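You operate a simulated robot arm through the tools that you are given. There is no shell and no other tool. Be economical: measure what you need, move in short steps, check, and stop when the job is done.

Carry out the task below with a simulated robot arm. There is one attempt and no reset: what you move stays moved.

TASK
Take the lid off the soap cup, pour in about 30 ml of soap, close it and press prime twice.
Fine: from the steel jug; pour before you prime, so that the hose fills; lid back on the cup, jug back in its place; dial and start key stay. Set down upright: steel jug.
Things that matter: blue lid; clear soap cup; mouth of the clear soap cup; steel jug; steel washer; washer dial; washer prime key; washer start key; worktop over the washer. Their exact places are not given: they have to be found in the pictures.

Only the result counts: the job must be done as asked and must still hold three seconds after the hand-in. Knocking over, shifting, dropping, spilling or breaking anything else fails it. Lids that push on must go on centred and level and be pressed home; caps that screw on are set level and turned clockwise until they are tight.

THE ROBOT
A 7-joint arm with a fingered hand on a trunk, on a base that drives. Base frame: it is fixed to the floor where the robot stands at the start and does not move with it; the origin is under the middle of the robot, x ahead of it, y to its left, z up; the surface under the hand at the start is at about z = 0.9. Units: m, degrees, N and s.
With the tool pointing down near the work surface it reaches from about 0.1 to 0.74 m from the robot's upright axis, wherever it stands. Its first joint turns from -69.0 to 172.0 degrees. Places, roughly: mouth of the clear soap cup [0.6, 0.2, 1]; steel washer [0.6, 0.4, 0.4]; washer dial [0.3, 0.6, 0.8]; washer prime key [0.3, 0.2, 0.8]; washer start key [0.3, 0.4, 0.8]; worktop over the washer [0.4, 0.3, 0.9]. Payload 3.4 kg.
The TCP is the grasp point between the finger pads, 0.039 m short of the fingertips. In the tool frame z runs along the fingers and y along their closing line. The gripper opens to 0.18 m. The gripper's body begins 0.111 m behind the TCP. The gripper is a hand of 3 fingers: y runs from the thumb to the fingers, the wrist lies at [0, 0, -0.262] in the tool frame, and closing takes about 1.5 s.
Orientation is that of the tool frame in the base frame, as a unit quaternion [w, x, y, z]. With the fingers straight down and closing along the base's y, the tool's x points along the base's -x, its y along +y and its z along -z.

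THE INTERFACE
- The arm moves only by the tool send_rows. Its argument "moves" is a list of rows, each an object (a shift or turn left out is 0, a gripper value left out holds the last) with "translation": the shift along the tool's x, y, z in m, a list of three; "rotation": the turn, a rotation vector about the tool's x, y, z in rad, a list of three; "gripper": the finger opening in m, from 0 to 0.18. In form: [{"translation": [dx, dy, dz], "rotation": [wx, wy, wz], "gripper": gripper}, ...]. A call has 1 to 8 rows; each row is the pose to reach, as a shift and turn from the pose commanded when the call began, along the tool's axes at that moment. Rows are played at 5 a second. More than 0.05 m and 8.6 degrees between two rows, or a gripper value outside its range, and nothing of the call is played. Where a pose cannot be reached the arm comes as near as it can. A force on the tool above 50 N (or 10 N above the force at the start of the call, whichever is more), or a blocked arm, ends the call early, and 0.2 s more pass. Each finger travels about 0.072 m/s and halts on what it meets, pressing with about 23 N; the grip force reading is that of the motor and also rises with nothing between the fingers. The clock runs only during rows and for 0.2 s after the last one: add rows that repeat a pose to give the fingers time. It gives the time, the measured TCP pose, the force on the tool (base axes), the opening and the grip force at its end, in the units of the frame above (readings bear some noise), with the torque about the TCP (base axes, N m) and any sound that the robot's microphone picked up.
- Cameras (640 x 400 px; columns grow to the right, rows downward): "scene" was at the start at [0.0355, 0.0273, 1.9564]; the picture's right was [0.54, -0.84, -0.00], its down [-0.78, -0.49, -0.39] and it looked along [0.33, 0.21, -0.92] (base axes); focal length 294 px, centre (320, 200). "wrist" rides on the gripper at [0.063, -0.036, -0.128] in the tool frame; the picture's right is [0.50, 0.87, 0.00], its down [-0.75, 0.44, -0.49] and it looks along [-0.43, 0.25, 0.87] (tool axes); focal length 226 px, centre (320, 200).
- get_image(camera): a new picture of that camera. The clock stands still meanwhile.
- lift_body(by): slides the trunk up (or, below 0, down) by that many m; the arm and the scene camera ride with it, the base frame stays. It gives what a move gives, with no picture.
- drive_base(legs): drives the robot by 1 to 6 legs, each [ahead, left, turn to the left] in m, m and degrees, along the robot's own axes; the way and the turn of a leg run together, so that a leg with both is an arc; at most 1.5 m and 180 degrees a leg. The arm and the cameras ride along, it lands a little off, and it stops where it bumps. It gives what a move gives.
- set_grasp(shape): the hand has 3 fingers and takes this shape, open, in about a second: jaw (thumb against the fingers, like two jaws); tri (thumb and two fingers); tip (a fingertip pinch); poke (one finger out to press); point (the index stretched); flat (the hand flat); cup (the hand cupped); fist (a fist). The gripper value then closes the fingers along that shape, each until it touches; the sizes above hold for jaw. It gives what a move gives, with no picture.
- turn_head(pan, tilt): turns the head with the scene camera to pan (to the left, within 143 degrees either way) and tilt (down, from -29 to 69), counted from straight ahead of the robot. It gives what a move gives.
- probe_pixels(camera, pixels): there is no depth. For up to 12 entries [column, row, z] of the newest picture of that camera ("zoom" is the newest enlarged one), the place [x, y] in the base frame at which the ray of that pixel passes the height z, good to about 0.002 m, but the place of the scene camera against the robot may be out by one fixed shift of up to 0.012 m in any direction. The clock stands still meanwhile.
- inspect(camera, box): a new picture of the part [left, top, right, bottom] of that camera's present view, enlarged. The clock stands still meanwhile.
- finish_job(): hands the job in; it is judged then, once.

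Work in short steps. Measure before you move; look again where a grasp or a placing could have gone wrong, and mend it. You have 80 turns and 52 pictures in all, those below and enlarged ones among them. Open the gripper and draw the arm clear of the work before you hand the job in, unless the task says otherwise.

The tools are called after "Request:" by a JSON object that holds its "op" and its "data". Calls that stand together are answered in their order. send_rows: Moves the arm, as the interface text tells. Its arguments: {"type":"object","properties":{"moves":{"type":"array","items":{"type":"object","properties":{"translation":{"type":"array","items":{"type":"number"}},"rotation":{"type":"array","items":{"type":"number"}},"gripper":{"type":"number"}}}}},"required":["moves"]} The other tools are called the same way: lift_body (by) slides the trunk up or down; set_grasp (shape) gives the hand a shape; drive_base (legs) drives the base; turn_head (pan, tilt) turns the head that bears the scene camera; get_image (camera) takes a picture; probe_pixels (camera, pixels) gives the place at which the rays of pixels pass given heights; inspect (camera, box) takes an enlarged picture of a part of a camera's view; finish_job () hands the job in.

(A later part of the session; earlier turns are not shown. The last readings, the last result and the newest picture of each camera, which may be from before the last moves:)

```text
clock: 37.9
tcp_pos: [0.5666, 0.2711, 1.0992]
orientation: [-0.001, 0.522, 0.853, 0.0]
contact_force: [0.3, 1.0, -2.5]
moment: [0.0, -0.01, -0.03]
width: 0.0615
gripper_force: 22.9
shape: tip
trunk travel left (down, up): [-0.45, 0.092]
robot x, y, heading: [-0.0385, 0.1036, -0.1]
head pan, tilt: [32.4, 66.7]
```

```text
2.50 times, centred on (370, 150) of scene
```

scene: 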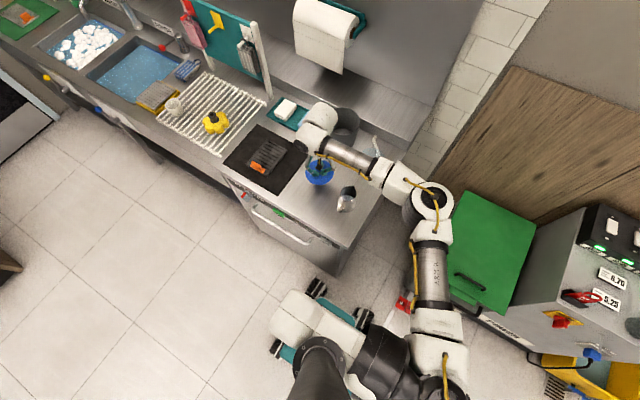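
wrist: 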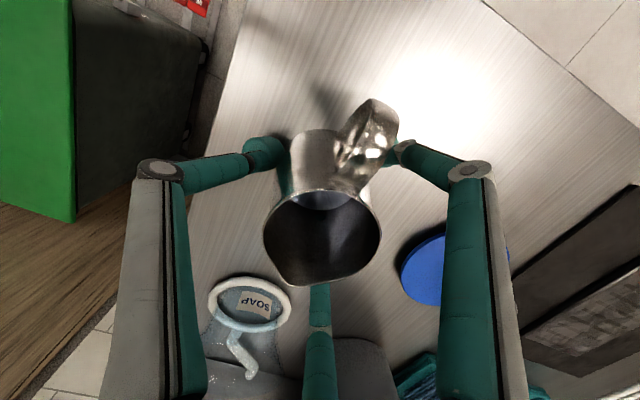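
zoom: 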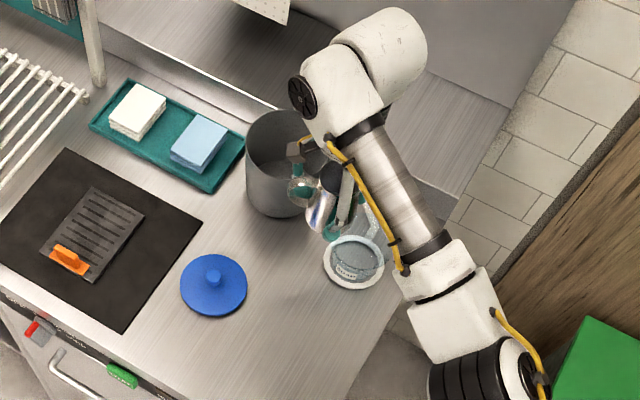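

Pose: spout heading ≈ −59°. I now tilt about the spout, which stays over the cup, in one go to 36° (below the expected pour start of ~45°), lowering the spout toward z≈1.04.

Request:
{"op": "send_rows", "data": {"moves": [{"translation": [-0.0079, -0.003, 0.0152], "rotation": [0.007, 0.105, 0]}, {"translation": [-0.0051, -0.0032, 0.0292], "rotation": [0.0154, 0.2265, 0]}, {"translation": [-0.003, -0.0033, 0.0429], "rotation": [0.0237, 0.348, 0]}, {"translation": [-0.0017, -0.0034, 0.0514], "rotation": [0.032, 0.47, 0]}, {"translation": [-0.0012, -0.0034, 0.0548], "rotation": [0.0403, 0.592, 0]}, {"translation": [-0.0012, -0.0034, 0.0579], "rotation": [0.0427, 0.627, 0]}, {"translation": [-0.0012, -0.0034, 0.0579], "rotation": [0.0427, 0.627, 0]}]}}

Request:
{"op": "inspect", "data": {"camera": "scene", "box": [330, 90, 430, 190]}}

Request:
{"op": "get_image", "data": {"camera": "wrist"}}

```text
clock: 39.5
tcp_pos: [0.5628, 0.2677, 1.0414]
orientation: [-0.276, 0.497, 0.81, 0.143]
contact_force: [0.1, -0.1, -2.1]
moment: [-0.01, -0.01, 0.04]
width: 0.0619
gripper_force: 23.5
shape: tip
trunk travel left (down, up): [-0.45, 0.092]
robot x, y, heading: [-0.0398, 0.0996, -0.1]
head pan, tilt: [32.4, 66.7]
```

```text
4.00 times, centred on (380, 140) of scene
```

zoom: 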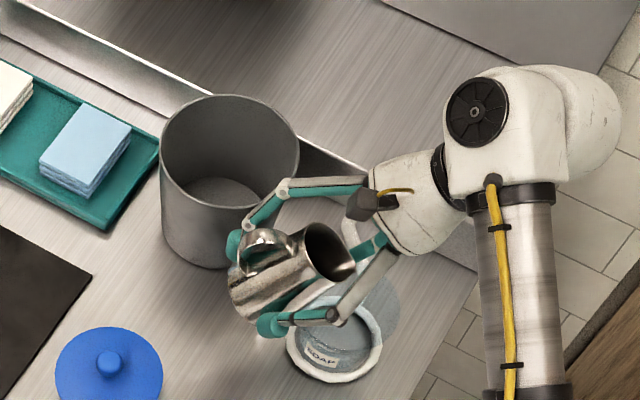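

```text
14 pictures are left
```

wrist: 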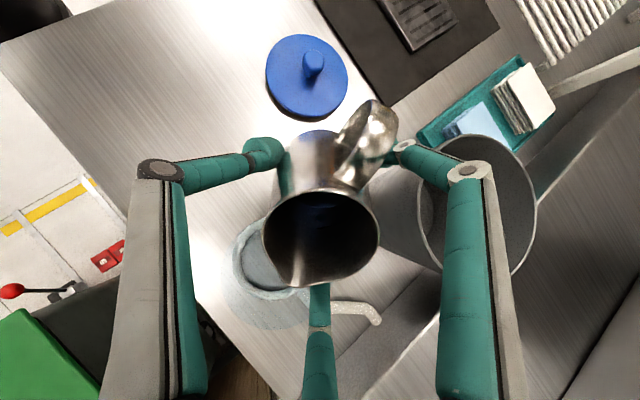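

The spout tip is over the cup at about (0.591, 0.221, 1.040). I tilt on to 44° in small steps and hold, watching for sound and weight change.

Request:
{"op": "send_rows", "data": {"moves": [{"translation": [0.001, 0, -0.0016], "rotation": [0.0024, 0.0349, 0]}, {"translation": [0.0021, 0, -0.0031], "rotation": [0.0047, 0.0698, 0]}, {"translation": [0.003, 0, -0.0048], "rotation": [0.0071, 0.1047, 0]}, {"translation": [0.0039, 0, -0.0065], "rotation": [0.0095, 0.1396, 0]}, {"translation": [0.0039, 0, -0.0065], "rotation": [0.0095, 0.1396, 0]}, {"translation": [0.0039, 0, -0.0065], "rotation": [0.0095, 0.1396, 0]}]}}

Request:
{"op": "inspect", "data": {"camera": "scene", "box": [345, 120, 415, 190]}}

```text
clock: 40.9
tcp_pos: [0.5639, 0.2665, 1.0485]
orientation: [-0.333, 0.484, 0.79, 0.173]
contact_force: [0.6, -0.5, -1.7]
moment: [-0.01, 0.01, -0.01]
width: 0.0615
gripper_force: 23.0
shape: tip
trunk travel left (down, up): [-0.45, 0.092]
robot x, y, heading: [-0.0364, 0.1014, -0.2]
head pan, tilt: [32.4, 66.7]
```

```text
5.71 times, centred on (380, 155) of scene
```

zoom: 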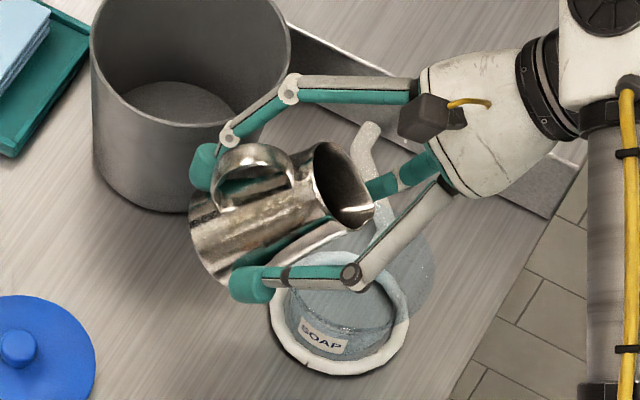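

No pour yet; a bright liquid crescent is near the lip. I tilt 3° more and hold.

Request:
{"op": "send_rows", "data": {"moves": [{"translation": [0.0005, 0, -0.0008], "rotation": [0.0012, 0.0175, 0]}, {"translation": [0.001, 0, -0.0016], "rotation": [0.0024, 0.0349, 0]}, {"translation": [0.0016, 0, -0.0023], "rotation": [0.0036, 0.0524, 0]}, {"translation": [0.0016, 0, -0.0023], "rotation": [0.0036, 0.0524, 0]}, {"translation": [0.0016, 0, -0.0023], "rotation": [0.0036, 0.0524, 0]}]}}

Request:
{"op": "inspect", "data": {"camera": "scene", "box": [355, 130, 405, 180]}}

```text
clock: 42.1
tcp_pos: [0.5639, 0.267, 1.0514]
orientation: [-0.354, 0.48, 0.781, 0.185]
contact_force: [-0.1, 0.1, -1.9]
moment: [-0.03, -0.01, 0.0]
width: 0.0617
gripper_force: 23.3
shape: tip
trunk travel left (down, up): [-0.45, 0.092]
robot x, y, heading: [-0.037, 0.1007, -0.0]
head pan, tilt: [32.4, 66.7]
```

```text
8.00 times, centred on (380, 155) of scene
```

zoom: 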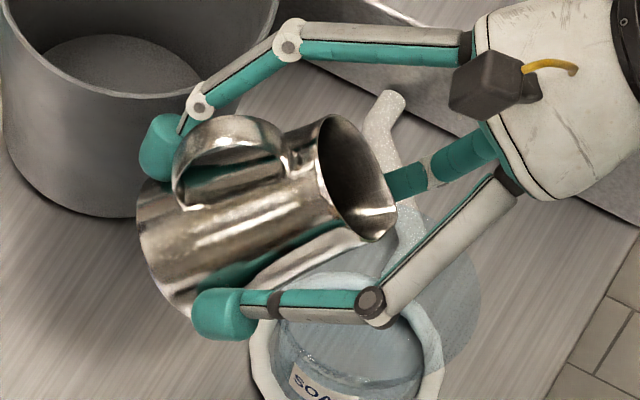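

No stream yet at 47°. I tilt 3° more and hold, relying on the readings and sound.

Request:
{"op": "send_rows", "data": {"moves": [{"translation": [0.0005, 0, -0.0008], "rotation": [0.0012, 0.0175, 0]}, {"translation": [0.001, 0, -0.0016], "rotation": [0.0024, 0.0349, 0]}, {"translation": [0.0016, 0, -0.0023], "rotation": [0.0036, 0.0524, 0]}, {"translation": [0.0016, 0, -0.0023], "rotation": [0.0036, 0.0524, 0]}, {"translation": [0.0016, 0, -0.0023], "rotation": [0.0036, 0.0524, 0]}]}}

```text
clock: 43.3
tcp_pos: [0.5653, 0.266, 1.0554]
orientation: [-0.377, 0.473, 0.772, 0.195]
contact_force: [0.1, 0.9, -3.0]
moment: [-0.04, -0.03, 0.04]
width: 0.0617
gripper_force: 23.3
shape: tip
trunk travel left (down, up): [-0.45, 0.092]
robot x, y, heading: [-0.0358, 0.1028, -0.0]
head pan, tilt: [32.4, 66.7]
```

Now at 50.3°. I tilt another 3° and check with a picture.

Request:
{"op": "send_rows", "data": {"moves": [{"translation": [0.0005, 0, -0.0008], "rotation": [0.0012, 0.0175, 0]}, {"translation": [0.001, 0, -0.0016], "rotation": [0.0024, 0.0349, 0]}, {"translation": [0.0016, 0, -0.0023], "rotation": [0.0036, 0.0524, 0]}, {"translation": [0.0016, 0, -0.0023], "rotation": [0.0036, 0.0524, 0]}]}}

Request:
{"op": "inspect", "data": {"camera": "scene", "box": [360, 135, 410, 185]}}

```text
clock: 44.3
tcp_pos: [0.5659, 0.2647, 1.0575]
orientation: [-0.396, 0.468, 0.763, 0.206]
contact_force: [0.3, -0.2, -3.2]
moment: [-0.01, 0.0, -0.01]
width: 0.0616
gripper_force: 22.8
shape: tip
trunk travel left (down, up): [-0.45, 0.092]
robot x, y, heading: [-0.0366, 0.1031, -0.2]
head pan, tilt: [32.4, 66.7]
```

```text
8.00 times, centred on (385, 160) of scene
```

zoom: 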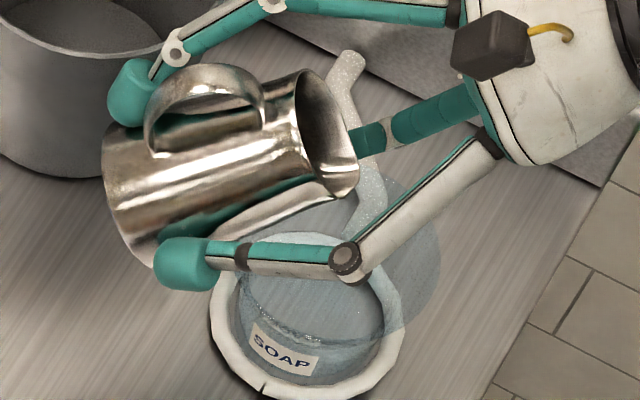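

I check that the spout (355,190 in the zoom) lies over the mouth disc (centre ≈(337,262), spanning 235–438).

Request:
{"op": "probe_pixels", "data": {"camera": "zoom", "pixels": [[354, 192, 1.04], [337, 262, 0.975], [438, 262, 0.975], [235, 265, 0.975], [307, 310, 0.9], [355, 340, 0.93]]}}

Request:
{"op": "send_rows", "data": {"moves": [{"translation": [0.0005, 0, -0.0008], "rotation": [0.0012, 0.0175, 0]}, {"translation": [0.001, 0, -0.0016], "rotation": [0.0024, 0.0349, 0]}, {"translation": [0.001, 0, -0.0016], "rotation": [0.0024, 0.0349, 0]}, {"translation": [0.001, 0, -0.0016], "rotation": [0.0024, 0.0349, 0]}]}}

```text
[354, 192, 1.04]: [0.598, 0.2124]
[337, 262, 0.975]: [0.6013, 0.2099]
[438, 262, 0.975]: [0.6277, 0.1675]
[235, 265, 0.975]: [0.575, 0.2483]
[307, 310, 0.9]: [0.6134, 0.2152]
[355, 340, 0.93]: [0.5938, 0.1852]
```

```text
clock: 45.3
tcp_pos: [0.5662, 0.2645, 1.0578]
orientation: [-0.41, 0.464, 0.755, 0.215]
contact_force: [0.1, 0.4, -3.1]
moment: [-0.02, 0.0, 0.0]
width: 0.0615
gripper_force: 23.1
shape: tip
trunk travel left (down, up): [-0.45, 0.092]
robot x, y, heading: [-0.0398, 0.0989, 0.0]
head pan, tilt: [32.4, 66.7]
```

The spout is right over the mouth centre. At 55° still no pour sound; I go on by 2.5°.

Request:
{"op": "send_rows", "data": {"moves": [{"translation": [0.0007, 0, -0.001], "rotation": [0.0015, 0.0218, 0]}, {"translation": [0.0013, 0, -0.002], "rotation": [0.003, 0.0436, 0]}, {"translation": [0.0013, 0, -0.002], "rotation": [0.003, 0.0436, 0]}, {"translation": [0.0013, 0, -0.002], "rotation": [0.003, 0.0436, 0]}]}}

```text
clock: 46.3
tcp_pos: [0.5657, 0.2642, 1.061]
orientation: [-0.428, 0.458, 0.746, 0.223]
contact_force: [-0.2, 0.5, -2.9]
moment: [0.0, -0.02, -0.01]
width: 0.0618
gripper_force: 22.9
shape: tip
trunk travel left (down, up): [-0.45, 0.092]
robot x, y, heading: [-0.0402, 0.1039, 0.1]
head pan, tilt: [32.4, 66.7]
```

At 57.6°, still quiet. 2.5° more, then a wrist zoom into the jug mouth.

Request:
{"op": "send_rows", "data": {"moves": [{"translation": [0.0007, 0, -0.001], "rotation": [0.0015, 0.0218, 0]}, {"translation": [0.0013, 0, -0.002], "rotation": [0.003, 0.0436, 0]}, {"translation": [0.0013, 0, -0.002], "rotation": [0.003, 0.0436, 0]}, {"translation": [0.0013, 0, -0.002], "rotation": [0.003, 0.0436, 0]}]}}

Request:
{"op": "inspect", "data": {"camera": "wrist", "box": [220, 170, 420, 310]}}

```text
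clock: 47.3
tcp_pos: [0.5669, 0.2631, 1.0623]
orientation: [-0.444, 0.452, 0.738, 0.232]
contact_force: [-0.1, -0.4, -2.6]
moment: [-0.01, -0.01, 0.03]
width: 0.0616
gripper_force: 22.5
shape: tip
trunk travel left (down, up): [-0.45, 0.092]
robot x, y, heading: [-0.0402, 0.1024, -0.3]
head pan, tilt: [32.4, 66.7]
```

```text
2.86 times, centred on (320, 240) of wrist
```

zoom: 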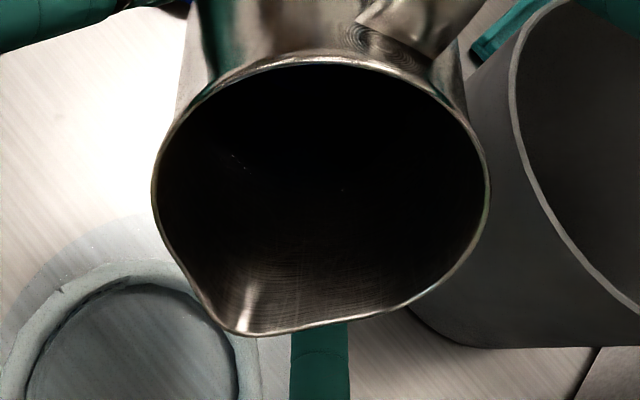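

No liquid at the lip yet at 60° (dark interior). I continue with two steps of 2.5° in separate calls to catch the start.

Request:
{"op": "send_rows", "data": {"moves": [{"translation": [0.0007, 0, -0.001], "rotation": [0.001, 0.0218, 0]}, {"translation": [0.0013, 0, -0.002], "rotation": [0.002, 0.0436, 0]}, {"translation": [0.0013, 0, -0.002], "rotation": [0.002, 0.0436, 0]}, {"translation": [0.0013, 0, -0.002], "rotation": [0.002, 0.0436, 0]}]}}

Request:
{"op": "send_rows", "data": {"moves": [{"translation": [0.0007, 0, -0.001], "rotation": [0.001, 0.0218, 0]}, {"translation": [0.0013, 0, -0.002], "rotation": [0.002, 0.0436, 0]}, {"translation": [0.0013, 0, -0.002], "rotation": [0.002, 0.0436, 0]}, {"translation": [0.0013, 0, -0.002], "rotation": [0.002, 0.0436, 0]}]}}

```text
clock: 48.3
tcp_pos: [0.5682, 0.2629, 1.0657]
orientation: [-0.461, 0.447, 0.728, 0.242]
contact_force: [-0.8, -0.6, -2.8]
moment: [0.0, -0.02, 0.0]
width: 0.0617
gripper_force: 22.8
shape: tip
trunk travel left (down, up): [-0.45, 0.092]
robot x, y, heading: [-0.0379, 0.1036, -0.2]
head pan, tilt: [32.4, 66.7]
```

```text
clock: 49.3
tcp_pos: [0.5687, 0.2628, 1.0664]
orientation: [-0.478, 0.441, 0.718, 0.25]
contact_force: [-0.4, 0.0, -3.0]
moment: [-0.02, 0.0, 0.03]
width: 0.0617
gripper_force: 23.2
shape: tip
trunk travel left (down, up): [-0.45, 0.092]
robot x, y, heading: [-0.0397, 0.0976, 0.2]
head pan, tilt: [32.4, 66.7]
```

At 65° still no sound. I take one scene zoom to see whether anything flows.

Request:
{"op": "send_rows", "data": {"moves": [{"translation": [0.0007, 0, -0.001], "rotation": [0.001, 0.0218, 0]}, {"translation": [0.0013, 0, -0.002], "rotation": [0.002, 0.0436, 0]}, {"translation": [0.0013, 0, -0.002], "rotation": [0.002, 0.0436, 0]}, {"translation": [0.0013, 0, -0.002], "rotation": [0.002, 0.0436, 0]}]}}

Request:
{"op": "inspect", "data": {"camera": "scene", "box": [360, 140, 410, 185]}}

```text
clock: 50.3
tcp_pos: [0.5696, 0.2615, 1.069]
orientation: [-0.494, 0.435, 0.708, 0.258]
contact_force: [0.8, -0.2, -2.5]
moment: [-0.07, -0.03, -0.02]
width: 0.0616
gripper_force: 22.9
shape: tip
trunk travel left (down, up): [-0.45, 0.092]
robot x, y, heading: [-0.0363, 0.1036, -0.1]
head pan, tilt: [32.4, 66.7]
```

```text
8.89 times, centred on (385, 162) of scene
```

zoom: 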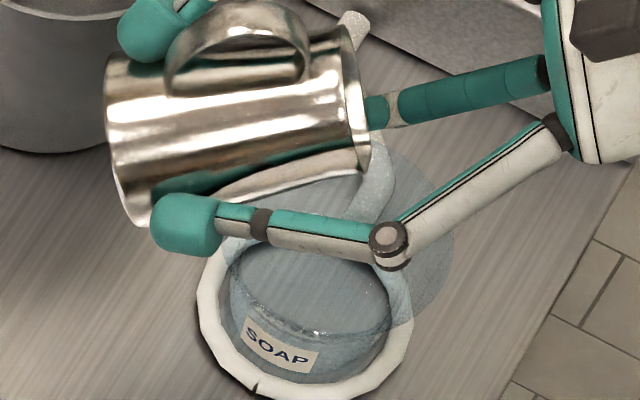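

Still no stream at 68°. I continue 2.5° per call.

Request:
{"op": "send_rows", "data": {"moves": [{"translation": [0.0007, 0, -0.001], "rotation": [0.001, 0.0218, 0]}, {"translation": [0.0013, 0, -0.002], "rotation": [0.002, 0.0436, 0]}, {"translation": [0.0013, 0, -0.002], "rotation": [0.002, 0.0436, 0]}, {"translation": [0.0013, 0, -0.002], "rotation": [0.002, 0.0436, 0]}]}}

Request:
{"op": "send_rows", "data": {"moves": [{"translation": [0.0007, 0, -0.001], "rotation": [0.001, 0.0218, 0]}, {"translation": [0.0013, 0, -0.002], "rotation": [0.002, 0.0436, 0]}, {"translation": [0.0013, 0, -0.002], "rotation": [0.002, 0.0436, 0]}, {"translation": [0.0013, 0, -0.002], "rotation": [0.002, 0.0436, 0]}]}}

```text
clock: 51.3
tcp_pos: [0.5711, 0.2592, 1.0704]
orientation: [-0.509, 0.428, 0.697, 0.267]
contact_force: [-1.3, -0.3, -2.2]
moment: [-0.02, -0.01, -0.04]
width: 0.0618
gripper_force: 23.1
shape: tip
trunk travel left (down, up): [-0.45, 0.092]
robot x, y, heading: [-0.0387, 0.1059, -0.0]
head pan, tilt: [32.4, 66.7]
```

```text
clock: 52.3
tcp_pos: [0.5724, 0.2585, 1.0731]
orientation: [-0.525, 0.422, 0.686, 0.275]
contact_force: [0.4, 0.0, -2.4]
moment: [-0.03, 0.0, 0.02]
width: 0.0617
gripper_force: 23.3
shape: tip
trunk travel left (down, up): [-0.45, 0.092]
robot x, y, heading: [-0.0357, 0.1063, 0.0]
head pan, tilt: [32.4, 66.7]
```

At 72.7°, nothing audible or lighter. I go on to ~75° and look into the jug with the wrist camera.

Request:
{"op": "send_rows", "data": {"moves": [{"translation": [0.0007, 0, -0.001], "rotation": [0.001, 0.0218, 0]}, {"translation": [0.0013, 0, -0.002], "rotation": [0.002, 0.0436, 0]}, {"translation": [0.0013, 0, -0.002], "rotation": [0.002, 0.0436, 0]}, {"translation": [0.0013, 0, -0.002], "rotation": [0.002, 0.0436, 0]}]}}

Request:
{"op": "inspect", "data": {"camera": "wrist", "box": [210, 180, 370, 320]}}

```text
clock: 53.3
tcp_pos: [0.5721, 0.2567, 1.0746]
orientation: [-0.539, 0.416, 0.675, 0.284]
contact_force: [-0.4, 0.6, -2.6]
moment: [-0.03, -0.01, 0.02]
width: 0.0614
gripper_force: 23.0
shape: tip
out of reach, approached as far as the arm can: row 2
trunk travel left (down, up): [-0.45, 0.092]
robot x, y, heading: [-0.0379, 0.1021, -0.1]
head pan, tilt: [32.4, 66.7]
```

```text
2.86 times, centred on (290, 250) of wrist
```

zoom: 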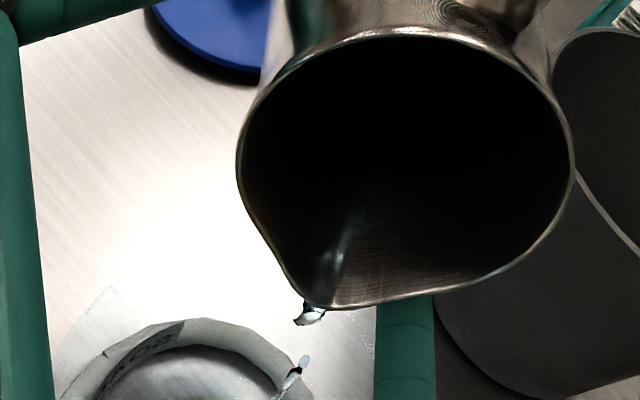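

Drops now leave the spout (zoom (310,312) and (290,375)) and fall into the cup. I hold this tilt a little and look at the rate.

Request:
{"op": "send_rows", "data": {"moves": [{"translation": [0, 0, 0]}, {"translation": [0, 0, 0]}, {"translation": [0, 0, 0]}, {"translation": [0, 0, 0]}]}}

Request:
{"op": "inspect", "data": {"camera": "scene", "box": [360, 140, 410, 185]}}

```text
clock: 54.3
tcp_pos: [0.5725, 0.2562, 1.0744]
orientation: [-0.54, 0.416, 0.674, 0.285]
contact_force: [0.4, -0.1, -3.0]
moment: [-0.03, 0.0, -0.01]
width: 0.0616
gripper_force: 23.2
shape: tip
trunk travel left (down, up): [-0.45, 0.092]
robot x, y, heading: [-0.0394, 0.1019, -0.3]
head pan, tilt: [32.4, 66.7]
```

```text
8.89 times, centred on (385, 162) of scene
```

zoom: 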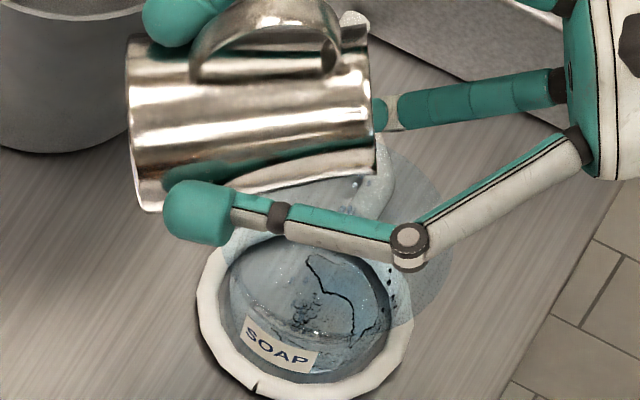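

Soap is flowing and a shallow puddle lies in the cup. I hold 1.6 s more and compare.

Request:
{"op": "send_rows", "data": {"moves": [{"translation": [0, 0, 0]}, {"translation": [0, 0, 0]}, {"translation": [0, 0, 0]}, {"translation": [0, 0, 0]}, {"translation": [0, 0, 0]}, {"translation": [0, 0, 0]}, {"translation": [0, 0, 0]}]}}

Request:
{"op": "inspect", "data": {"camera": "scene", "box": [360, 140, 410, 185]}}

```text
clock: 55.9
tcp_pos: [0.5732, 0.2551, 1.0738]
orientation: [-0.54, 0.415, 0.675, 0.284]
contact_force: [0.1, -0.1, -3.2]
moment: [0.01, 0.0, 0.0]
width: 0.0617
gripper_force: 22.9
shape: tip
trunk travel left (down, up): [-0.45, 0.092]
robot x, y, heading: [-0.0364, 0.1018, 0.1]
head pan, tilt: [32.4, 66.7]
```

```text
8.89 times, centred on (385, 162) of scene
```

zoom: 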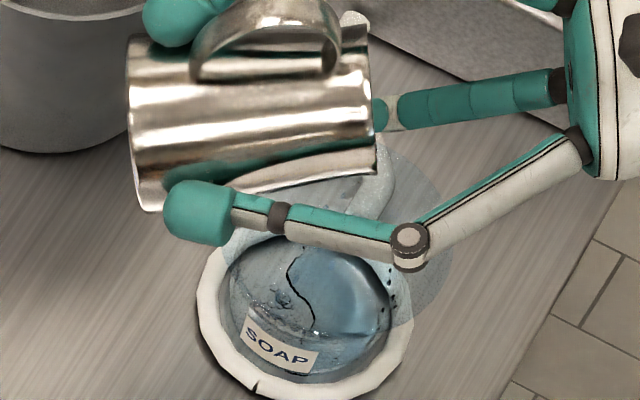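

The puddle covers about half of the cup floor (~10 ml) and the stream seems to have thinned out. I tilt 3° more and hold 1 s.

Request:
{"op": "send_rows", "data": {"moves": [{"translation": [0.0007, 0, -0.001], "rotation": [0.001, 0.0218, 0]}, {"translation": [0.0015, 0, -0.0024], "rotation": [0.002, 0.0524, 0]}, {"translation": [0.0015, 0, -0.0024], "rotation": [0.002, 0.0524, 0]}, {"translation": [0.0015, 0, -0.0024], "rotation": [0.002, 0.0524, 0]}, {"translation": [0.0015, 0, -0.0024], "rotation": [0.002, 0.0524, 0]}, {"translation": [0.0015, 0, -0.0024], "rotation": [0.002, 0.0524, 0]}]}}

Request:
{"op": "inspect", "data": {"camera": "scene", "box": [360, 140, 410, 185]}}

```text
clock: 57.3
tcp_pos: [0.5685, 0.2531, 1.0772]
orientation: [-0.557, 0.408, 0.66, 0.295]
contact_force: [0.1, 0.7, -1.9]
moment: [-0.04, -0.02, 0.01]
width: 0.0617
gripper_force: 23.4
shape: tip
out of reach, approached as far as the arm can: row 2, 3, 4, 5, 6
trunk travel left (down, up): [-0.45, 0.092]
robot x, y, heading: [-0.0378, 0.0992, -0.3]
head pan, tilt: [32.4, 66.7]
```

```text
8.89 times, centred on (385, 162) of scene
```

zoom: 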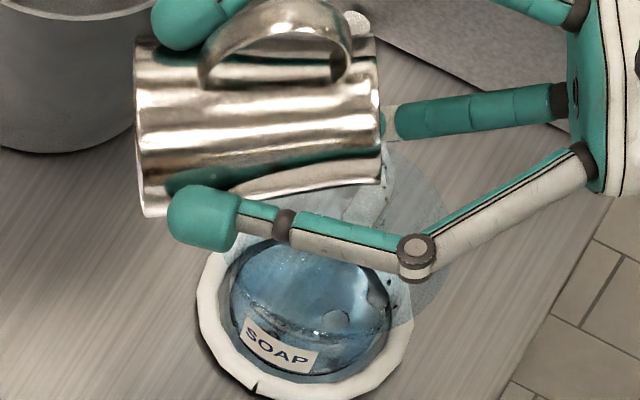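

The floor of the cup is now fully covered and drops still leave the spout; I judge ~15–20 ml. I hold about 1 s more and look closer at the level.

Request:
{"op": "send_rows", "data": {"moves": [{"translation": [0, 0, 0]}, {"translation": [0, 0, 0]}, {"translation": [0, 0, 0]}, {"translation": [0, 0, 0]}]}}

Request:
{"op": "inspect", "data": {"camera": "scene", "box": [360, 140, 410, 185]}}

```text
clock: 58.3
tcp_pos: [0.57, 0.2526, 1.0775]
orientation: [-0.558, 0.406, 0.661, 0.294]
contact_force: [0.3, -0.5, -2.0]
moment: [0.02, -0.01, -0.01]
width: 0.0615
gripper_force: 23.3
shape: tip
trunk travel left (down, up): [-0.45, 0.092]
robot x, y, heading: [-0.0397, 0.1033, -0.1]
head pan, tilt: [32.4, 66.7]
```

```text
8.89 times, centred on (385, 162) of scene
```

zoom: 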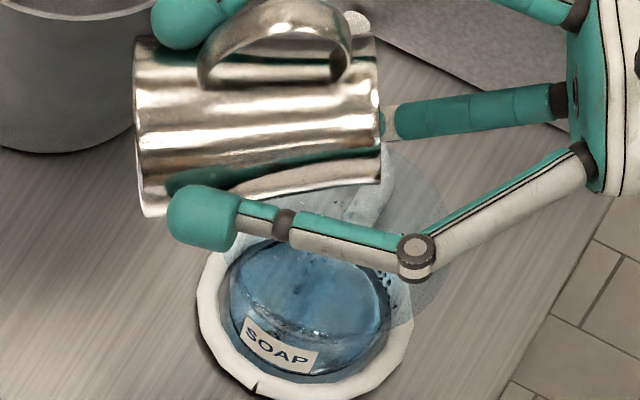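

Flow at this tilt has nearly stopped. The weight before pouring averaged 2.57 N over 16 readings, so I take a batch of readings now to gauge what has left the jug.

Request:
{"op": "send_rows", "data": {"moves": [{"translation": [0, 0, 0]}]}}

Request:
{"op": "send_rows", "data": {"moves": [{"translation": [0, 0, 0]}]}}

Request:
{"op": "send_rows", "data": {"moves": [{"translation": [0, 0, 0]}]}}

Request:
{"op": "send_rows", "data": {"moves": [{"translation": [0, 0, 0]}]}}

Request:
{"op": "send_rows", "data": {"moves": [{"translation": [0, 0, 0]}]}}

Request:
{"op": "send_rows", "data": {"moves": [{"translation": [0, 0, 0]}]}}

Request:
{"op": "send_rows", "data": {"moves": [{"translation": [0, 0, 0]}]}}

Request:
{"op": "send_rows", "data": {"moves": [{"translation": [0, 0, 0]}]}}

Request:
{"op": "send_rows", "data": {"moves": [{"translation": [0, 0, 0]}]}}

Request:
{"op": "send_rows", "data": {"moves": [{"translation": [0, 0, 0]}]}}

Request:
{"op": "send_rows", "data": {"moves": [{"translation": [0, 0, 0]}]}}

Request:
{"op": "send_rows", "data": {"moves": [{"translation": [0, 0, 0]}]}}

```text
clock: 58.7
tcp_pos: [0.5685, 0.2529, 1.0777]
orientation: [-0.558, 0.407, 0.661, 0.294]
contact_force: [0.1, 0.3, -2.5]
moment: [0.0, 0.0, 0.01]
width: 0.0619
gripper_force: 23.0
shape: tip
trunk travel left (down, up): [-0.45, 0.092]
robot x, y, heading: [-0.0412, 0.1006, -0.4]
head pan, tilt: [32.4, 66.7]
```

```text
clock: 59.1
tcp_pos: [0.5699, 0.2534, 1.0774]
orientation: [-0.558, 0.407, 0.66, 0.295]
contact_force: [0.8, 0.3, -1.9]
moment: [-0.08, -0.02, -0.02]
width: 0.0613
gripper_force: 23.5
shape: tip
trunk travel left (down, up): [-0.45, 0.092]
robot x, y, heading: [-0.039, 0.1028, -0.2]
head pan, tilt: [32.4, 66.7]
```

```text
clock: 59.5
tcp_pos: [0.5689, 0.2531, 1.0775]
orientation: [-0.558, 0.408, 0.66, 0.295]
contact_force: [0.1, -0.1, -2.1]
moment: [0.0, -0.02, 0.0]
width: 0.0614
gripper_force: 23.1
shape: tip
trunk travel left (down, up): [-0.45, 0.092]
robot x, y, heading: [-0.0398, 0.1021, -0.2]
head pan, tilt: [32.4, 66.7]
```

```text
clock: 59.9
tcp_pos: [0.569, 0.2523, 1.0776]
orientation: [-0.557, 0.408, 0.66, 0.295]
contact_force: [0.0, -0.1, -2.3]
moment: [-0.03, -0.02, 0.04]
width: 0.0615
gripper_force: 23.1
shape: tip
trunk travel left (down, up): [-0.45, 0.092]
robot x, y, heading: [-0.0426, 0.1017, 0.0]
head pan, tilt: [32.4, 66.7]
```

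```text
clock: 60.3
tcp_pos: [0.5696, 0.253, 1.0779]
orientation: [-0.558, 0.408, 0.66, 0.295]
contact_force: [-0.5, -0.2, -2.7]
moment: [-0.02, 0.02, -0.03]
width: 0.0617
gripper_force: 23.2
shape: tip
trunk travel left (down, up): [-0.45, 0.092]
robot x, y, heading: [-0.0379, 0.1024, -0.4]
head pan, tilt: [32.4, 66.7]
```

```text
clock: 60.7
tcp_pos: [0.5692, 0.2531, 1.0775]
orientation: [-0.557, 0.408, 0.661, 0.295]
contact_force: [0.3, 0.6, -2.1]
moment: [0.0, -0.02, -0.03]
width: 0.0614
gripper_force: 22.9
shape: tip
trunk travel left (down, up): [-0.45, 0.092]
robot x, y, heading: [-0.0366, 0.1036, 0.1]
head pan, tilt: [32.4, 66.7]
```

```text
clock: 61.1
tcp_pos: [0.5685, 0.2526, 1.078]
orientation: [-0.557, 0.408, 0.66, 0.295]
contact_force: [-0.3, 0.7, -2.5]
moment: [-0.03, -0.01, 0.0]
width: 0.0615
gripper_force: 23.1
shape: tip
trunk travel left (down, up): [-0.45, 0.092]
robot x, y, heading: [-0.04, 0.1011, -0.1]
head pan, tilt: [32.4, 66.7]
```

```text
clock: 61.5
tcp_pos: [0.5683, 0.2521, 1.078]
orientation: [-0.558, 0.407, 0.66, 0.295]
contact_force: [-0.7, 0.2, -3.0]
moment: [-0.02, -0.02, -0.02]
width: 0.0617
gripper_force: 24.3
shape: tip
trunk travel left (down, up): [-0.45, 0.092]
robot x, y, heading: [-0.041, 0.0995, 0.1]
head pan, tilt: [32.4, 66.7]
```

```text
clock: 61.9
tcp_pos: [0.5685, 0.2517, 1.0778]
orientation: [-0.557, 0.408, 0.661, 0.294]
contact_force: [0.4, 0.2, -2.8]
moment: [-0.03, -0.01, -0.01]
width: 0.0617
gripper_force: 23.3
shape: tip
trunk travel left (down, up): [-0.45, 0.092]
robot x, y, heading: [-0.037, 0.1018, -0.0]
head pan, tilt: [32.4, 66.7]
```

```text
clock: 62.3
tcp_pos: [0.5687, 0.2528, 1.0773]
orientation: [-0.558, 0.407, 0.66, 0.295]
contact_force: [-0.4, 0.0, -2.4]
moment: [-0.03, 0.02, 0.02]
width: 0.0616
gripper_force: 23.0
shape: tip
trunk travel left (down, up): [-0.45, 0.092]
robot x, y, heading: [-0.042, 0.102, -0.1]
head pan, tilt: [32.4, 66.7]
```

```text
clock: 62.7
tcp_pos: [0.5688, 0.2531, 1.0786]
orientation: [-0.558, 0.407, 0.66, 0.295]
contact_force: [0.8, -0.9, -2.3]
moment: [-0.05, -0.03, 0.01]
width: 0.0616
gripper_force: 23.7
shape: tip
trunk travel left (down, up): [-0.45, 0.092]
robot x, y, heading: [-0.0407, 0.1025, -0.1]
head pan, tilt: [32.4, 66.7]
```

```text
clock: 63.1
tcp_pos: [0.5683, 0.253, 1.077]
orientation: [-0.558, 0.407, 0.66, 0.295]
contact_force: [-0.7, 0.0, -2.9]
moment: [-0.06, -0.03, 0.0]
width: 0.0614
gripper_force: 22.6
shape: tip
trunk travel left (down, up): [-0.45, 0.092]
robot x, y, heading: [-0.0414, 0.1046, -0.1]
head pan, tilt: [32.4, 66.7]
```

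Mean now ≈2.39 N, so 0.19 ± 0.17 N (~20 ml) has left. I use one wrist zoom over jug mouth and cup to judge level and flow.

Request:
{"op": "inspect", "data": {"camera": "wrist", "box": [190, 190, 350, 350]}}

```text
2.50 times, centred on (270, 270) of wrist
```

zoom: 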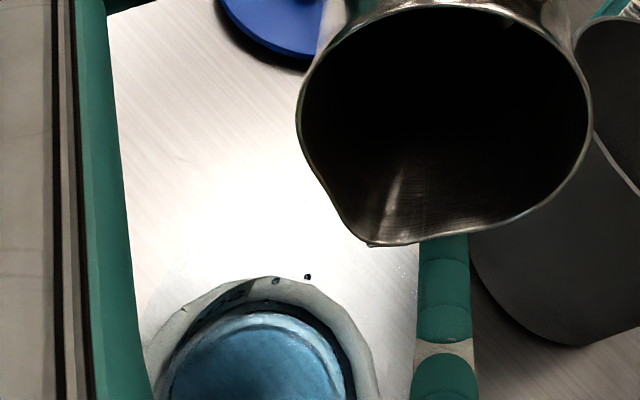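

Flow has stopped; the cup holds a shallow blue layer, which with the weight I put near 20 ml. I tilt ~2.5° more, shifting 12 mm toward the robot to stay in reach, and hold.

Request:
{"op": "send_rows", "data": {"moves": [{"translation": [0.0007, -0.005, 0.003], "rotation": [0, 0, 0]}, {"translation": [0.0013, -0.0103, 0.006], "rotation": [0, 0, 0]}, {"translation": [0.002, -0.0103, 0.005], "rotation": [0.001, 0.0218, 0]}, {"translation": [0.0026, -0.0103, 0.004], "rotation": [0.002, 0.0436, 0]}, {"translation": [0.0026, -0.0103, 0.004], "rotation": [0.002, 0.0436, 0]}, {"translation": [0.0026, -0.0103, 0.004], "rotation": [0.002, 0.0436, 0]}, {"translation": [0.0026, -0.0103, 0.004], "rotation": [0.002, 0.0436, 0]}]}}

```text
clock: 64.7
tcp_pos: [0.5568, 0.2516, 1.0812]
orientation: [-0.572, 0.401, 0.648, 0.303]
contact_force: [0.3, -0.4, -2.6]
moment: [-0.04, -0.04, 0.03]
width: 0.0614
gripper_force: 22.6
shape: tip
out of reach, approached as far as the arm can: row 2
trunk travel left (down, up): [-0.45, 0.092]
robot x, y, heading: [-0.0379, 0.0993, -0.2]
head pan, tilt: [32.4, 66.7]
```

At 80.7°. I hold one more second, then tilt back upright about the spout.

Request:
{"op": "send_rows", "data": {"moves": [{"translation": [0, 0, 0]}, {"translation": [0, 0, 0]}, {"translation": [0, 0, 0]}, {"translation": [0, 0, 0]}]}}

Request:
{"op": "send_rows", "data": {"moves": [{"translation": [0, 0, 0]}]}}

Request:
{"op": "send_rows", "data": {"moves": [{"translation": [0, 0, 0]}]}}

Request:
{"op": "send_rows", "data": {"moves": [{"translation": [0, 0, 0]}]}}

Request:
{"op": "send_rows", "data": {"moves": [{"translation": [0, 0, 0]}]}}

Request:
{"op": "send_rows", "data": {"moves": [{"translation": [0, 0, 0]}]}}

Request:
{"op": "send_rows", "data": {"moves": [{"translation": [0, 0, 0]}]}}

Request:
{"op": "send_rows", "data": {"moves": [{"translation": [0, 0, 0]}]}}

Request:
{"op": "send_rows", "data": {"moves": [{"translation": [0, 0, 0]}]}}

Request:
{"op": "send_rows", "data": {"moves": [{"translation": [0, 0, 0]}]}}

Request:
{"op": "send_rows", "data": {"moves": [{"translation": [0, 0, 0]}]}}

Request:
{"op": "send_rows", "data": {"moves": [{"translation": [0, 0, 0]}]}}

```text
clock: 65.7
tcp_pos: [0.556, 0.2522, 1.0795]
orientation: [-0.571, 0.402, 0.649, 0.302]
contact_force: [-0.2, -0.1, -1.9]
moment: [-0.02, 0.01, -0.01]
width: 0.0618
gripper_force: 22.9
shape: tip
trunk travel left (down, up): [-0.45, 0.092]
robot x, y, heading: [-0.0387, 0.1057, -0.4]
head pan, tilt: [32.4, 66.7]
```

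```text
clock: 66.1
tcp_pos: [0.5553, 0.2511, 1.0802]
orientation: [-0.572, 0.4, 0.649, 0.302]
contact_force: [0.1, 0.2, -3.1]
moment: [-0.04, -0.02, -0.03]
width: 0.0614
gripper_force: 22.8
shape: tip
trunk travel left (down, up): [-0.45, 0.092]
robot x, y, heading: [-0.0421, 0.102, -0.2]
head pan, tilt: [32.4, 66.7]
```

```text
clock: 66.5
tcp_pos: [0.5564, 0.252, 1.0801]
orientation: [-0.572, 0.401, 0.649, 0.303]
contact_force: [0.0, -0.3, -1.9]
moment: [-0.02, -0.01, 0.02]
width: 0.0615
gripper_force: 22.9
shape: tip
trunk travel left (down, up): [-0.45, 0.092]
robot x, y, heading: [-0.0357, 0.1017, -0.4]
head pan, tilt: [32.4, 66.7]
```

```text
clock: 66.9
tcp_pos: [0.5554, 0.2531, 1.0801]
orientation: [-0.572, 0.401, 0.648, 0.303]
contact_force: [0.3, 0.1, -2.5]
moment: [-0.05, -0.05, 0.03]
width: 0.0616
gripper_force: 23.4
shape: tip
trunk travel left (down, up): [-0.45, 0.092]
robot x, y, heading: [-0.0401, 0.1019, -0.3]
head pan, tilt: [32.4, 66.7]
```

```text
clock: 67.3
tcp_pos: [0.5564, 0.2508, 1.0801]
orientation: [-0.572, 0.401, 0.648, 0.303]
contact_force: [0.2, -0.1, -2.5]
moment: [0.0, 0.0, 0.0]
width: 0.0617
gripper_force: 23.6
shape: tip
trunk travel left (down, up): [-0.45, 0.092]
robot x, y, heading: [-0.0393, 0.104, 0.2]
head pan, tilt: [32.4, 66.7]
```

```text
clock: 67.7
tcp_pos: [0.5562, 0.252, 1.0802]
orientation: [-0.572, 0.4, 0.649, 0.302]
contact_force: [0.2, -0.2, -2.5]
moment: [-0.05, 0.01, 0.0]
width: 0.0616
gripper_force: 23.4
shape: tip
trunk travel left (down, up): [-0.45, 0.092]
robot x, y, heading: [-0.0421, 0.1042, -0.1]
head pan, tilt: [32.4, 66.7]
```

```text
clock: 68.1
tcp_pos: [0.556, 0.2521, 1.0806]
orientation: [-0.572, 0.4, 0.649, 0.302]
contact_force: [1.0, 0.0, -2.5]
moment: [-0.04, -0.02, -0.01]
width: 0.0619
gripper_force: 22.9
shape: tip
trunk travel left (down, up): [-0.45, 0.092]
robot x, y, heading: [-0.0402, 0.0983, -0.5]
head pan, tilt: [32.4, 66.7]
```

```text
clock: 68.5
tcp_pos: [0.5566, 0.2519, 1.081]
orientation: [-0.572, 0.401, 0.648, 0.303]
contact_force: [-0.1, 0.1, -3.1]
moment: [-0.04, -0.01, -0.04]
width: 0.0614
gripper_force: 23.1
shape: tip
trunk travel left (down, up): [-0.45, 0.092]
robot x, y, heading: [-0.0387, 0.0992, 0.1]
head pan, tilt: [32.4, 66.7]
```

```text
clock: 68.9
tcp_pos: [0.557, 0.252, 1.0798]
orientation: [-0.572, 0.4, 0.649, 0.302]
contact_force: [0.0, -0.3, -2.5]
moment: [-0.05, -0.01, -0.07]
width: 0.0617
gripper_force: 22.9
shape: tip
trunk travel left (down, up): [-0.45, 0.092]
robot x, y, heading: [-0.0371, 0.1023, -0.0]
head pan, tilt: [32.4, 66.7]
```

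```text
clock: 69.3
tcp_pos: [0.5562, 0.2516, 1.0795]
orientation: [-0.572, 0.401, 0.649, 0.302]
contact_force: [-0.1, 1.4, -1.6]
moment: [-0.05, 0.0, -0.01]
width: 0.0615
gripper_force: 23.3
shape: tip
trunk travel left (down, up): [-0.45, 0.092]
robot x, y, heading: [-0.0398, 0.1054, -0.1]
head pan, tilt: [32.4, 66.7]
```

```text
clock: 69.7
tcp_pos: [0.5552, 0.2514, 1.0802]
orientation: [-0.572, 0.4, 0.649, 0.302]
contact_force: [0.3, -0.8, -2.6]
moment: [-0.02, -0.02, -0.04]
width: 0.0615
gripper_force: 22.4
shape: tip
trunk travel left (down, up): [-0.45, 0.092]
robot x, y, heading: [-0.0375, 0.1022, -0.1]
head pan, tilt: [32.4, 66.7]
```

```text
clock: 70.1
tcp_pos: [0.5562, 0.2508, 1.0799]
orientation: [-0.572, 0.4, 0.649, 0.303]
contact_force: [0.2, 0.4, -2.8]
moment: [-0.01, 0.01, 0.01]
width: 0.0616
gripper_force: 22.7
shape: tip
trunk travel left (down, up): [-0.45, 0.092]
robot x, y, heading: [-0.0398, 0.103, -0.2]
head pan, tilt: [32.4, 66.7]
```

Weights after the pour average 2.43 N against 2.57 N before, so roughly 15–25 ml is in. I tilt a last 2.5° and hold 2 s.

Request:
{"op": "send_rows", "data": {"moves": [{"translation": [0.0007, 0, -0.001], "rotation": [0.001, 0.0218, 0]}, {"translation": [0.0013, 0, -0.002], "rotation": [0.002, 0.0436, 0]}, {"translation": [0.0013, 0, -0.002], "rotation": [0.002, 0.0436, 0]}, {"translation": [0.0013, 0, -0.002], "rotation": [0.002, 0.0436, 0]}, {"translation": [0.0013, 0, -0.002], "rotation": [0.002, 0.0436, 0]}, {"translation": [0.0013, 0, -0.002], "rotation": [0.002, 0.0436, 0]}, {"translation": [0.0013, 0, -0.002], "rotation": [0.002, 0.0436, 0]}, {"translation": [0.0013, 0, -0.002], "rotation": [0.002, 0.0436, 0]}]}}

Request:
{"op": "inspect", "data": {"camera": "scene", "box": [360, 140, 410, 185]}}

```text
clock: 71.9
tcp_pos: [0.5571, 0.2498, 1.0809]
orientation: [-0.587, 0.393, 0.636, 0.311]
contact_force: [0.4, -0.6, -2.0]
moment: [-0.05, 0.0, 0.0]
width: 0.0615
gripper_force: 23.5
shape: tip
trunk travel left (down, up): [-0.45, 0.092]
robot x, y, heading: [-0.0421, 0.105, 0.3]
head pan, tilt: [32.4, 66.7]
```

```text
8.89 times, centred on (385, 162) of scene
```

zoom: 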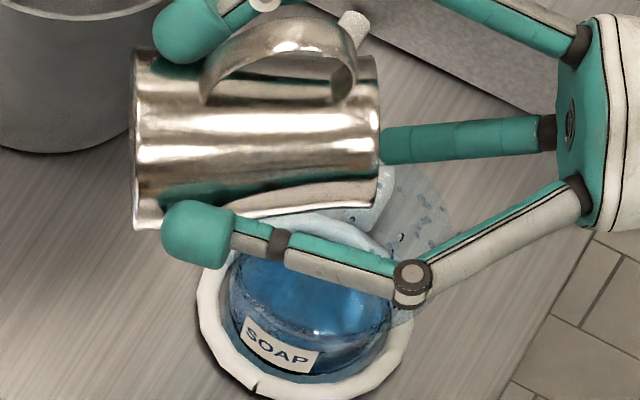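

The layer is distinctly deeper now and I judge it near 30 ml. I tilt the jug back about the spout.

Request:
{"op": "send_rows", "data": {"moves": [{"translation": [-0.0047, 0, 0.0059], "rotation": [-0.008, -0.1396, 0]}, {"translation": [-0.0103, 0, 0.0111], "rotation": [-0.016, -0.279, 0]}, {"translation": [-0.0165, 0, 0.0154], "rotation": [-0.024, -0.418, 0]}, {"translation": [-0.0232, 0, 0.0189], "rotation": [-0.032, -0.557, 0]}, {"translation": [-0.0303, 0, 0.0214], "rotation": [-0.04, -0.697, 0]}, {"translation": [-0.0378, 0, 0.0228], "rotation": [-0.048, -0.836, 0]}, {"translation": [-0.0378, 0, 0.0228], "rotation": [-0.048, -0.836, 0]}]}}

```text
clock: 73.5
tcp_pos: [0.5448, 0.2642, 1.0409]
orientation: [-0.268, 0.499, 0.812, 0.139]
contact_force: [0.1, -0.4, -2.3]
moment: [0.0, 0.01, 0.0]
width: 0.0617
gripper_force: 23.2
shape: tip
trunk travel left (down, up): [-0.45, 0.092]
robot x, y, heading: [-0.04, 0.1035, -0.1]
head pan, tilt: [32.4, 66.7]
```

Back at 35°. I bring it fully upright while rising 8 cm.

Request:
{"op": "send_rows", "data": {"moves": [{"translation": [0.004, 0, -0.0063], "rotation": [-0.0098, -0.1392, -0.0008]}, {"translation": [0.007, 0, -0.0134], "rotation": [-0.0197, -0.2784, -0.0017]}, {"translation": [0.0095, 0, -0.0213], "rotation": [-0.0295, -0.4176, -0.0025]}, {"translation": [0.0115, 0, -0.0301], "rotation": [-0.0394, -0.5568, -0.0034]}, {"translation": [0.0201, 0, -0.0452], "rotation": [-0.0434, -0.6142, -0.0037]}, {"translation": [0.0201, 0, -0.0452], "rotation": [-0.0434, -0.6142, -0.0037]}]}}

```text
clock: 74.9
tcp_pos: [0.5505, 0.2557, 1.0895]
orientation: [0.0, 0.523, 0.852, -0.001]
contact_force: [-0.2, -0.1, -1.4]
moment: [0.0, -0.01, -0.01]
width: 0.0616
gripper_force: 22.5
shape: tip
trunk travel left (down, up): [-0.45, 0.092]
robot x, y, heading: [-0.0397, 0.1052, -0.1]
head pan, tilt: [32.4, 66.7]
```

Upright. I carry it back to its place with the yaw undone.

Request:
{"op": "send_rows", "data": {"moves": [{"translation": [0.003, -0.016, 0], "rotation": [0, 0, -0.1]}, {"translation": [0.0062, -0.0365, 0], "rotation": [0, 0, -0.24]}, {"translation": [0.0095, -0.056, 0], "rotation": [0, 0, -0.39]}, {"translation": [0.013, -0.076, 0], "rotation": [0, 0, -0.54]}, {"translation": [0.0163, -0.096, 0], "rotation": [0, 0, -0.69]}, {"translation": [0.0197, -0.116, 0], "rotation": [0, 0, -0.83]}, {"translation": [0.023, -0.136, 0], "rotation": [0, 0, -0.96]}, {"translation": [0.0248, -0.1461, 0], "rotation": [0, 0, -1.053]}]}}

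Request:
{"op": "send_rows", "data": {"moves": [{"translation": [0, 0, 0]}, {"translation": [0, 0, 0]}, {"translation": [0, 0, 0]}]}}

```text
clock: 76.7
tcp_pos: [0.4083, 0.212, 1.0904]
orientation: [-0.001, 0.022, 1.0, -0.001]
contact_force: [0.3, -0.5, -2.0]
moment: [0.02, 0.0, -0.01]
width: 0.0613
gripper_force: 23.3
shape: tip
trunk travel left (down, up): [-0.45, 0.092]
robot x, y, heading: [-0.0408, 0.1006, -0.4]
head pan, tilt: [32.4, 66.7]
```

```text
clock: 77.5
tcp_pos: [0.41, 0.2112, 1.0913]
orientation: [-0.001, 0.022, 1.0, -0.002]
contact_force: [-0.4, 1.3, -2.1]
moment: [0.01, 0.01, 0.01]
width: 0.0614
gripper_force: 23.1
shape: tip
trunk travel left (down, up): [-0.45, 0.092]
robot x, y, heading: [-0.0383, 0.1002, -0.3]
head pan, tilt: [32.4, 66.7]
```

Over home. I lower to just above the worktop, then the last millimetres slowly.

Request:
{"op": "send_rows", "data": {"moves": [{"translation": [0, 0, 0.03]}, {"translation": [0, 0, 0.065]}, {"translation": [0, 0, 0.095]}, {"translation": [0, 0, 0.12]}, {"translation": [0, 0, 0.131]}, {"translation": [0, 0, 0.134]}, {"translation": [0, 0, 0.134]}]}}

Request:
{"op": "send_rows", "data": {"moves": [{"translation": [0, 0, 0.0015]}, {"translation": [0, 0, 0.003]}, {"translation": [0, 0, 0.0045]}, {"translation": [0, 0, 0.0055]}, {"translation": [0, 0, 0.0055]}]}}

```text
clock: 79.1
tcp_pos: [0.4101, 0.2124, 0.9572]
orientation: [0.0, 0.022, 1.0, 0.0]
contact_force: [-0.2, 0.3, -2.2]
moment: [0.03, -0.03, 0.02]
width: 0.0615
gripper_force: 23.1
shape: tip
trunk travel left (down, up): [-0.45, 0.092]
robot x, y, heading: [-0.0425, 0.104, -0.3]
head pan, tilt: [32.4, 66.7]
```

```text
clock: 80.3
tcp_pos: [0.4097, 0.2119, 0.951]
orientation: [0.001, 0.023, 1.0, 0.001]
contact_force: [-0.9, -0.2, -0.2]
moment: [-0.04, -0.02, 0.03]
width: 0.0614
gripper_force: 23.1
shape: tip
trunk travel left (down, up): [-0.45, 0.092]
robot x, y, heading: [-0.039, 0.1034, -0.6]
head pan, tilt: [32.4, 66.7]
```

Weight is off the hand, so the jug stands. I open and rise straight up.

Request:
{"op": "send_rows", "data": {"moves": [{"gripper": 0.07}, {"gripper": 0.09}, {"gripper": 0.11}, {"gripper": 0.12}, {"gripper": 0.12}, {"gripper": 0.12}]}}

Request:
{"op": "send_rows", "data": {"moves": [{"translation": [0, 0, -0.02], "gripper": 0.12}, {"translation": [0, 0, -0.05]}, {"translation": [0, 0, -0.09]}, {"translation": [0, 0, -0.13]}, {"translation": [0, 0, -0.17]}, {"translation": [0, 0, -0.17], "rotation": [0, 0, -0.045]}, {"translation": [0, 0, -0.17], "rotation": [0, 0, -0.045]}]}}

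```text
clock: 81.7
tcp_pos: [0.4106, 0.2123, 0.952]
orientation: [0.0, 0.022, 1.0, 0.0]
contact_force: [0.3, 0.0, -0.3]
moment: [-0.01, 0.04, 0.02]
width: 0.1193
gripper_force: 0.1
shape: tip
trunk travel left (down, up): [-0.45, 0.092]
robot x, y, heading: [-0.0413, 0.1019, -0.2]
head pan, tilt: [32.4, 66.7]
```

```text
clock: 83.3
tcp_pos: [0.4081, 0.2119, 1.1215]
orientation: [0.0, 0.0, 1.0, 0.0]
contact_force: [-0.2, 0.0, 0.0]
moment: [0.0, -0.01, 0.0]
width: 0.1193
gripper_force: 0.2
shape: tip
trunk travel left (down, up): [-0.45, 0.092]
robot x, y, heading: [-0.0375, 0.1023, 0.1]
head pan, tilt: [32.4, 66.7]
```

Jug released. From the two earlier wrist views the lid knob is at ≈(0.4445, 0.389). I move above it, closed to 0.05, and look.

Request:
{"op": "send_rows", "data": {"moves": [{"translation": [-0.006, 0.025, -0.01], "gripper": 0.05}, {"translation": [-0.014, 0.06, -0.01]}, {"translation": [-0.022, 0.095, 0]}, {"translation": [-0.029, 0.13, 0.01]}, {"translation": [-0.034, 0.16, 0.025]}, {"translation": [-0.0364, 0.177, 0.045]}, {"translation": [-0.0364, 0.177, 0.055]}, {"translation": [-0.0364, 0.177, 0.055]}]}}

Request:
{"op": "send_rows", "data": {"moves": [{"translation": [0, 0, 0]}, {"translation": [0, 0, 0]}, {"translation": [0, 0, 0]}, {"translation": [0, 0, 0]}, {"translation": [0, 0, 0]}]}}

Request:
{"op": "get_image", "data": {"camera": "wrist"}}

```text
clock: 85.1
tcp_pos: [0.4442, 0.3902, 1.0672]
orientation: [0.001, 0.001, 1.0, -0.001]
contact_force: [-0.6, 0.0, -0.3]
moment: [0.03, -0.02, 0.02]
width: 0.0506
gripper_force: 0.1
shape: tip
trunk travel left (down, up): [-0.45, 0.092]
robot x, y, heading: [-0.0385, 0.101, -0.2]
head pan, tilt: [32.4, 66.7]
```

```text
clock: 86.3
tcp_pos: [0.446, 0.3912, 1.0676]
orientation: [0.0, 0.0, 1.0, -0.001]
contact_force: [-0.6, -0.1, 0.3]
moment: [-0.03, -0.03, 0.02]
width: 0.0507
gripper_force: 0.1
shape: tip
trunk travel left (down, up): [-0.45, 0.092]
robot x, y, heading: [-0.0397, 0.1001, -0.2]
head pan, tilt: [32.4, 66.7]
```

```text
1 pictures are left
```

wrist: 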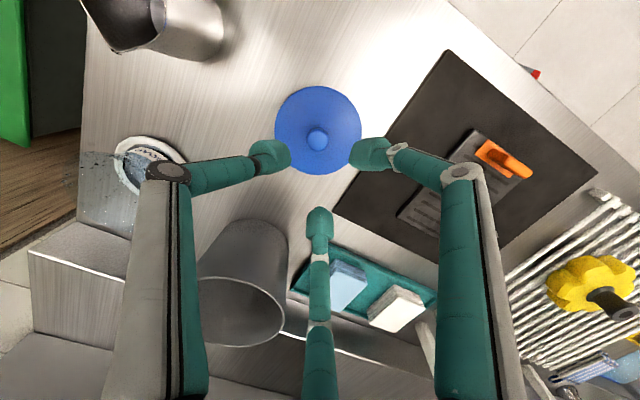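

The knob at (317,139) is at (0.4435, 0.386); I correct 4.5 mm in y and descend to the release height, then close.

Request:
{"op": "send_rows", "data": {"moves": [{"translation": [0.0015, -0.0045, 0.03]}, {"translation": [0.0015, -0.0045, 0.06]}, {"translation": [0.0015, -0.0045, 0.085]}, {"translation": [0.0015, -0.0045, 0.1]}, {"translation": [0.0015, -0.0045, 0.108]}, {"translation": [0.0015, -0.0045, 0.111]}, {"translation": [0.0015, -0.0045, 0.111]}, {"translation": [0.0015, -0.0045, 0.111]}]}}

```text
clock: 88.1
tcp_pos: [0.4449, 0.3859, 0.9544]
orientation: [0.0, 0.0, 1.0, -0.001]
contact_force: [-0.6, -0.1, 0.4]
moment: [0.02, -0.02, 0.01]
width: 0.0506
gripper_force: 0.1
shape: tip
trunk travel left (down, up): [-0.45, 0.092]
robot x, y, heading: [-0.0408, 0.1001, -0.3]
head pan, tilt: [32.4, 66.7]
```

At (0.4449, 0.3859, 0.9544), no contact. I close on the knob.

Request:
{"op": "send_rows", "data": {"moves": [{"gripper": 0.03}, {"gripper": 0.015}, {"gripper": 0.0}, {"gripper": 0.0}, {"gripper": 0.0}, {"gripper": 0.0}]}}

Request:
{"op": "send_rows", "data": {"moves": [{"translation": [0, 0, -0.003]}, {"translation": [0, 0, -0.008]}, {"translation": [0, 0, -0.015]}, {"translation": [0, 0, -0.015]}]}}

```text
clock: 89.5
tcp_pos: [0.4434, 0.3848, 0.9557]
orientation: [0.0, 0.0, 1.0, -0.001]
contact_force: [0.2, 0.7, 2.5]
moment: [0.1, -0.01, -0.02]
width: 0.0098
gripper_force: 23.2
shape: tip
trunk travel left (down, up): [-0.45, 0.092]
robot x, y, heading: [-0.0388, 0.0984, 0.0]
head pan, tilt: [32.4, 66.7]
```

```text
clock: 90.5
tcp_pos: [0.4444, 0.3851, 0.97]
orientation: [0.0, 0.0, 1.0, -0.001]
contact_force: [-0.2, 0.8, 0.2]
moment: [0.02, -0.01, -0.03]
width: 0.0097
gripper_force: 22.9
shape: tip
trunk travel left (down, up): [-0.45, 0.092]
robot x, y, heading: [-0.0414, 0.098, -0.0]
head pan, tilt: [32.4, 66.7]
```

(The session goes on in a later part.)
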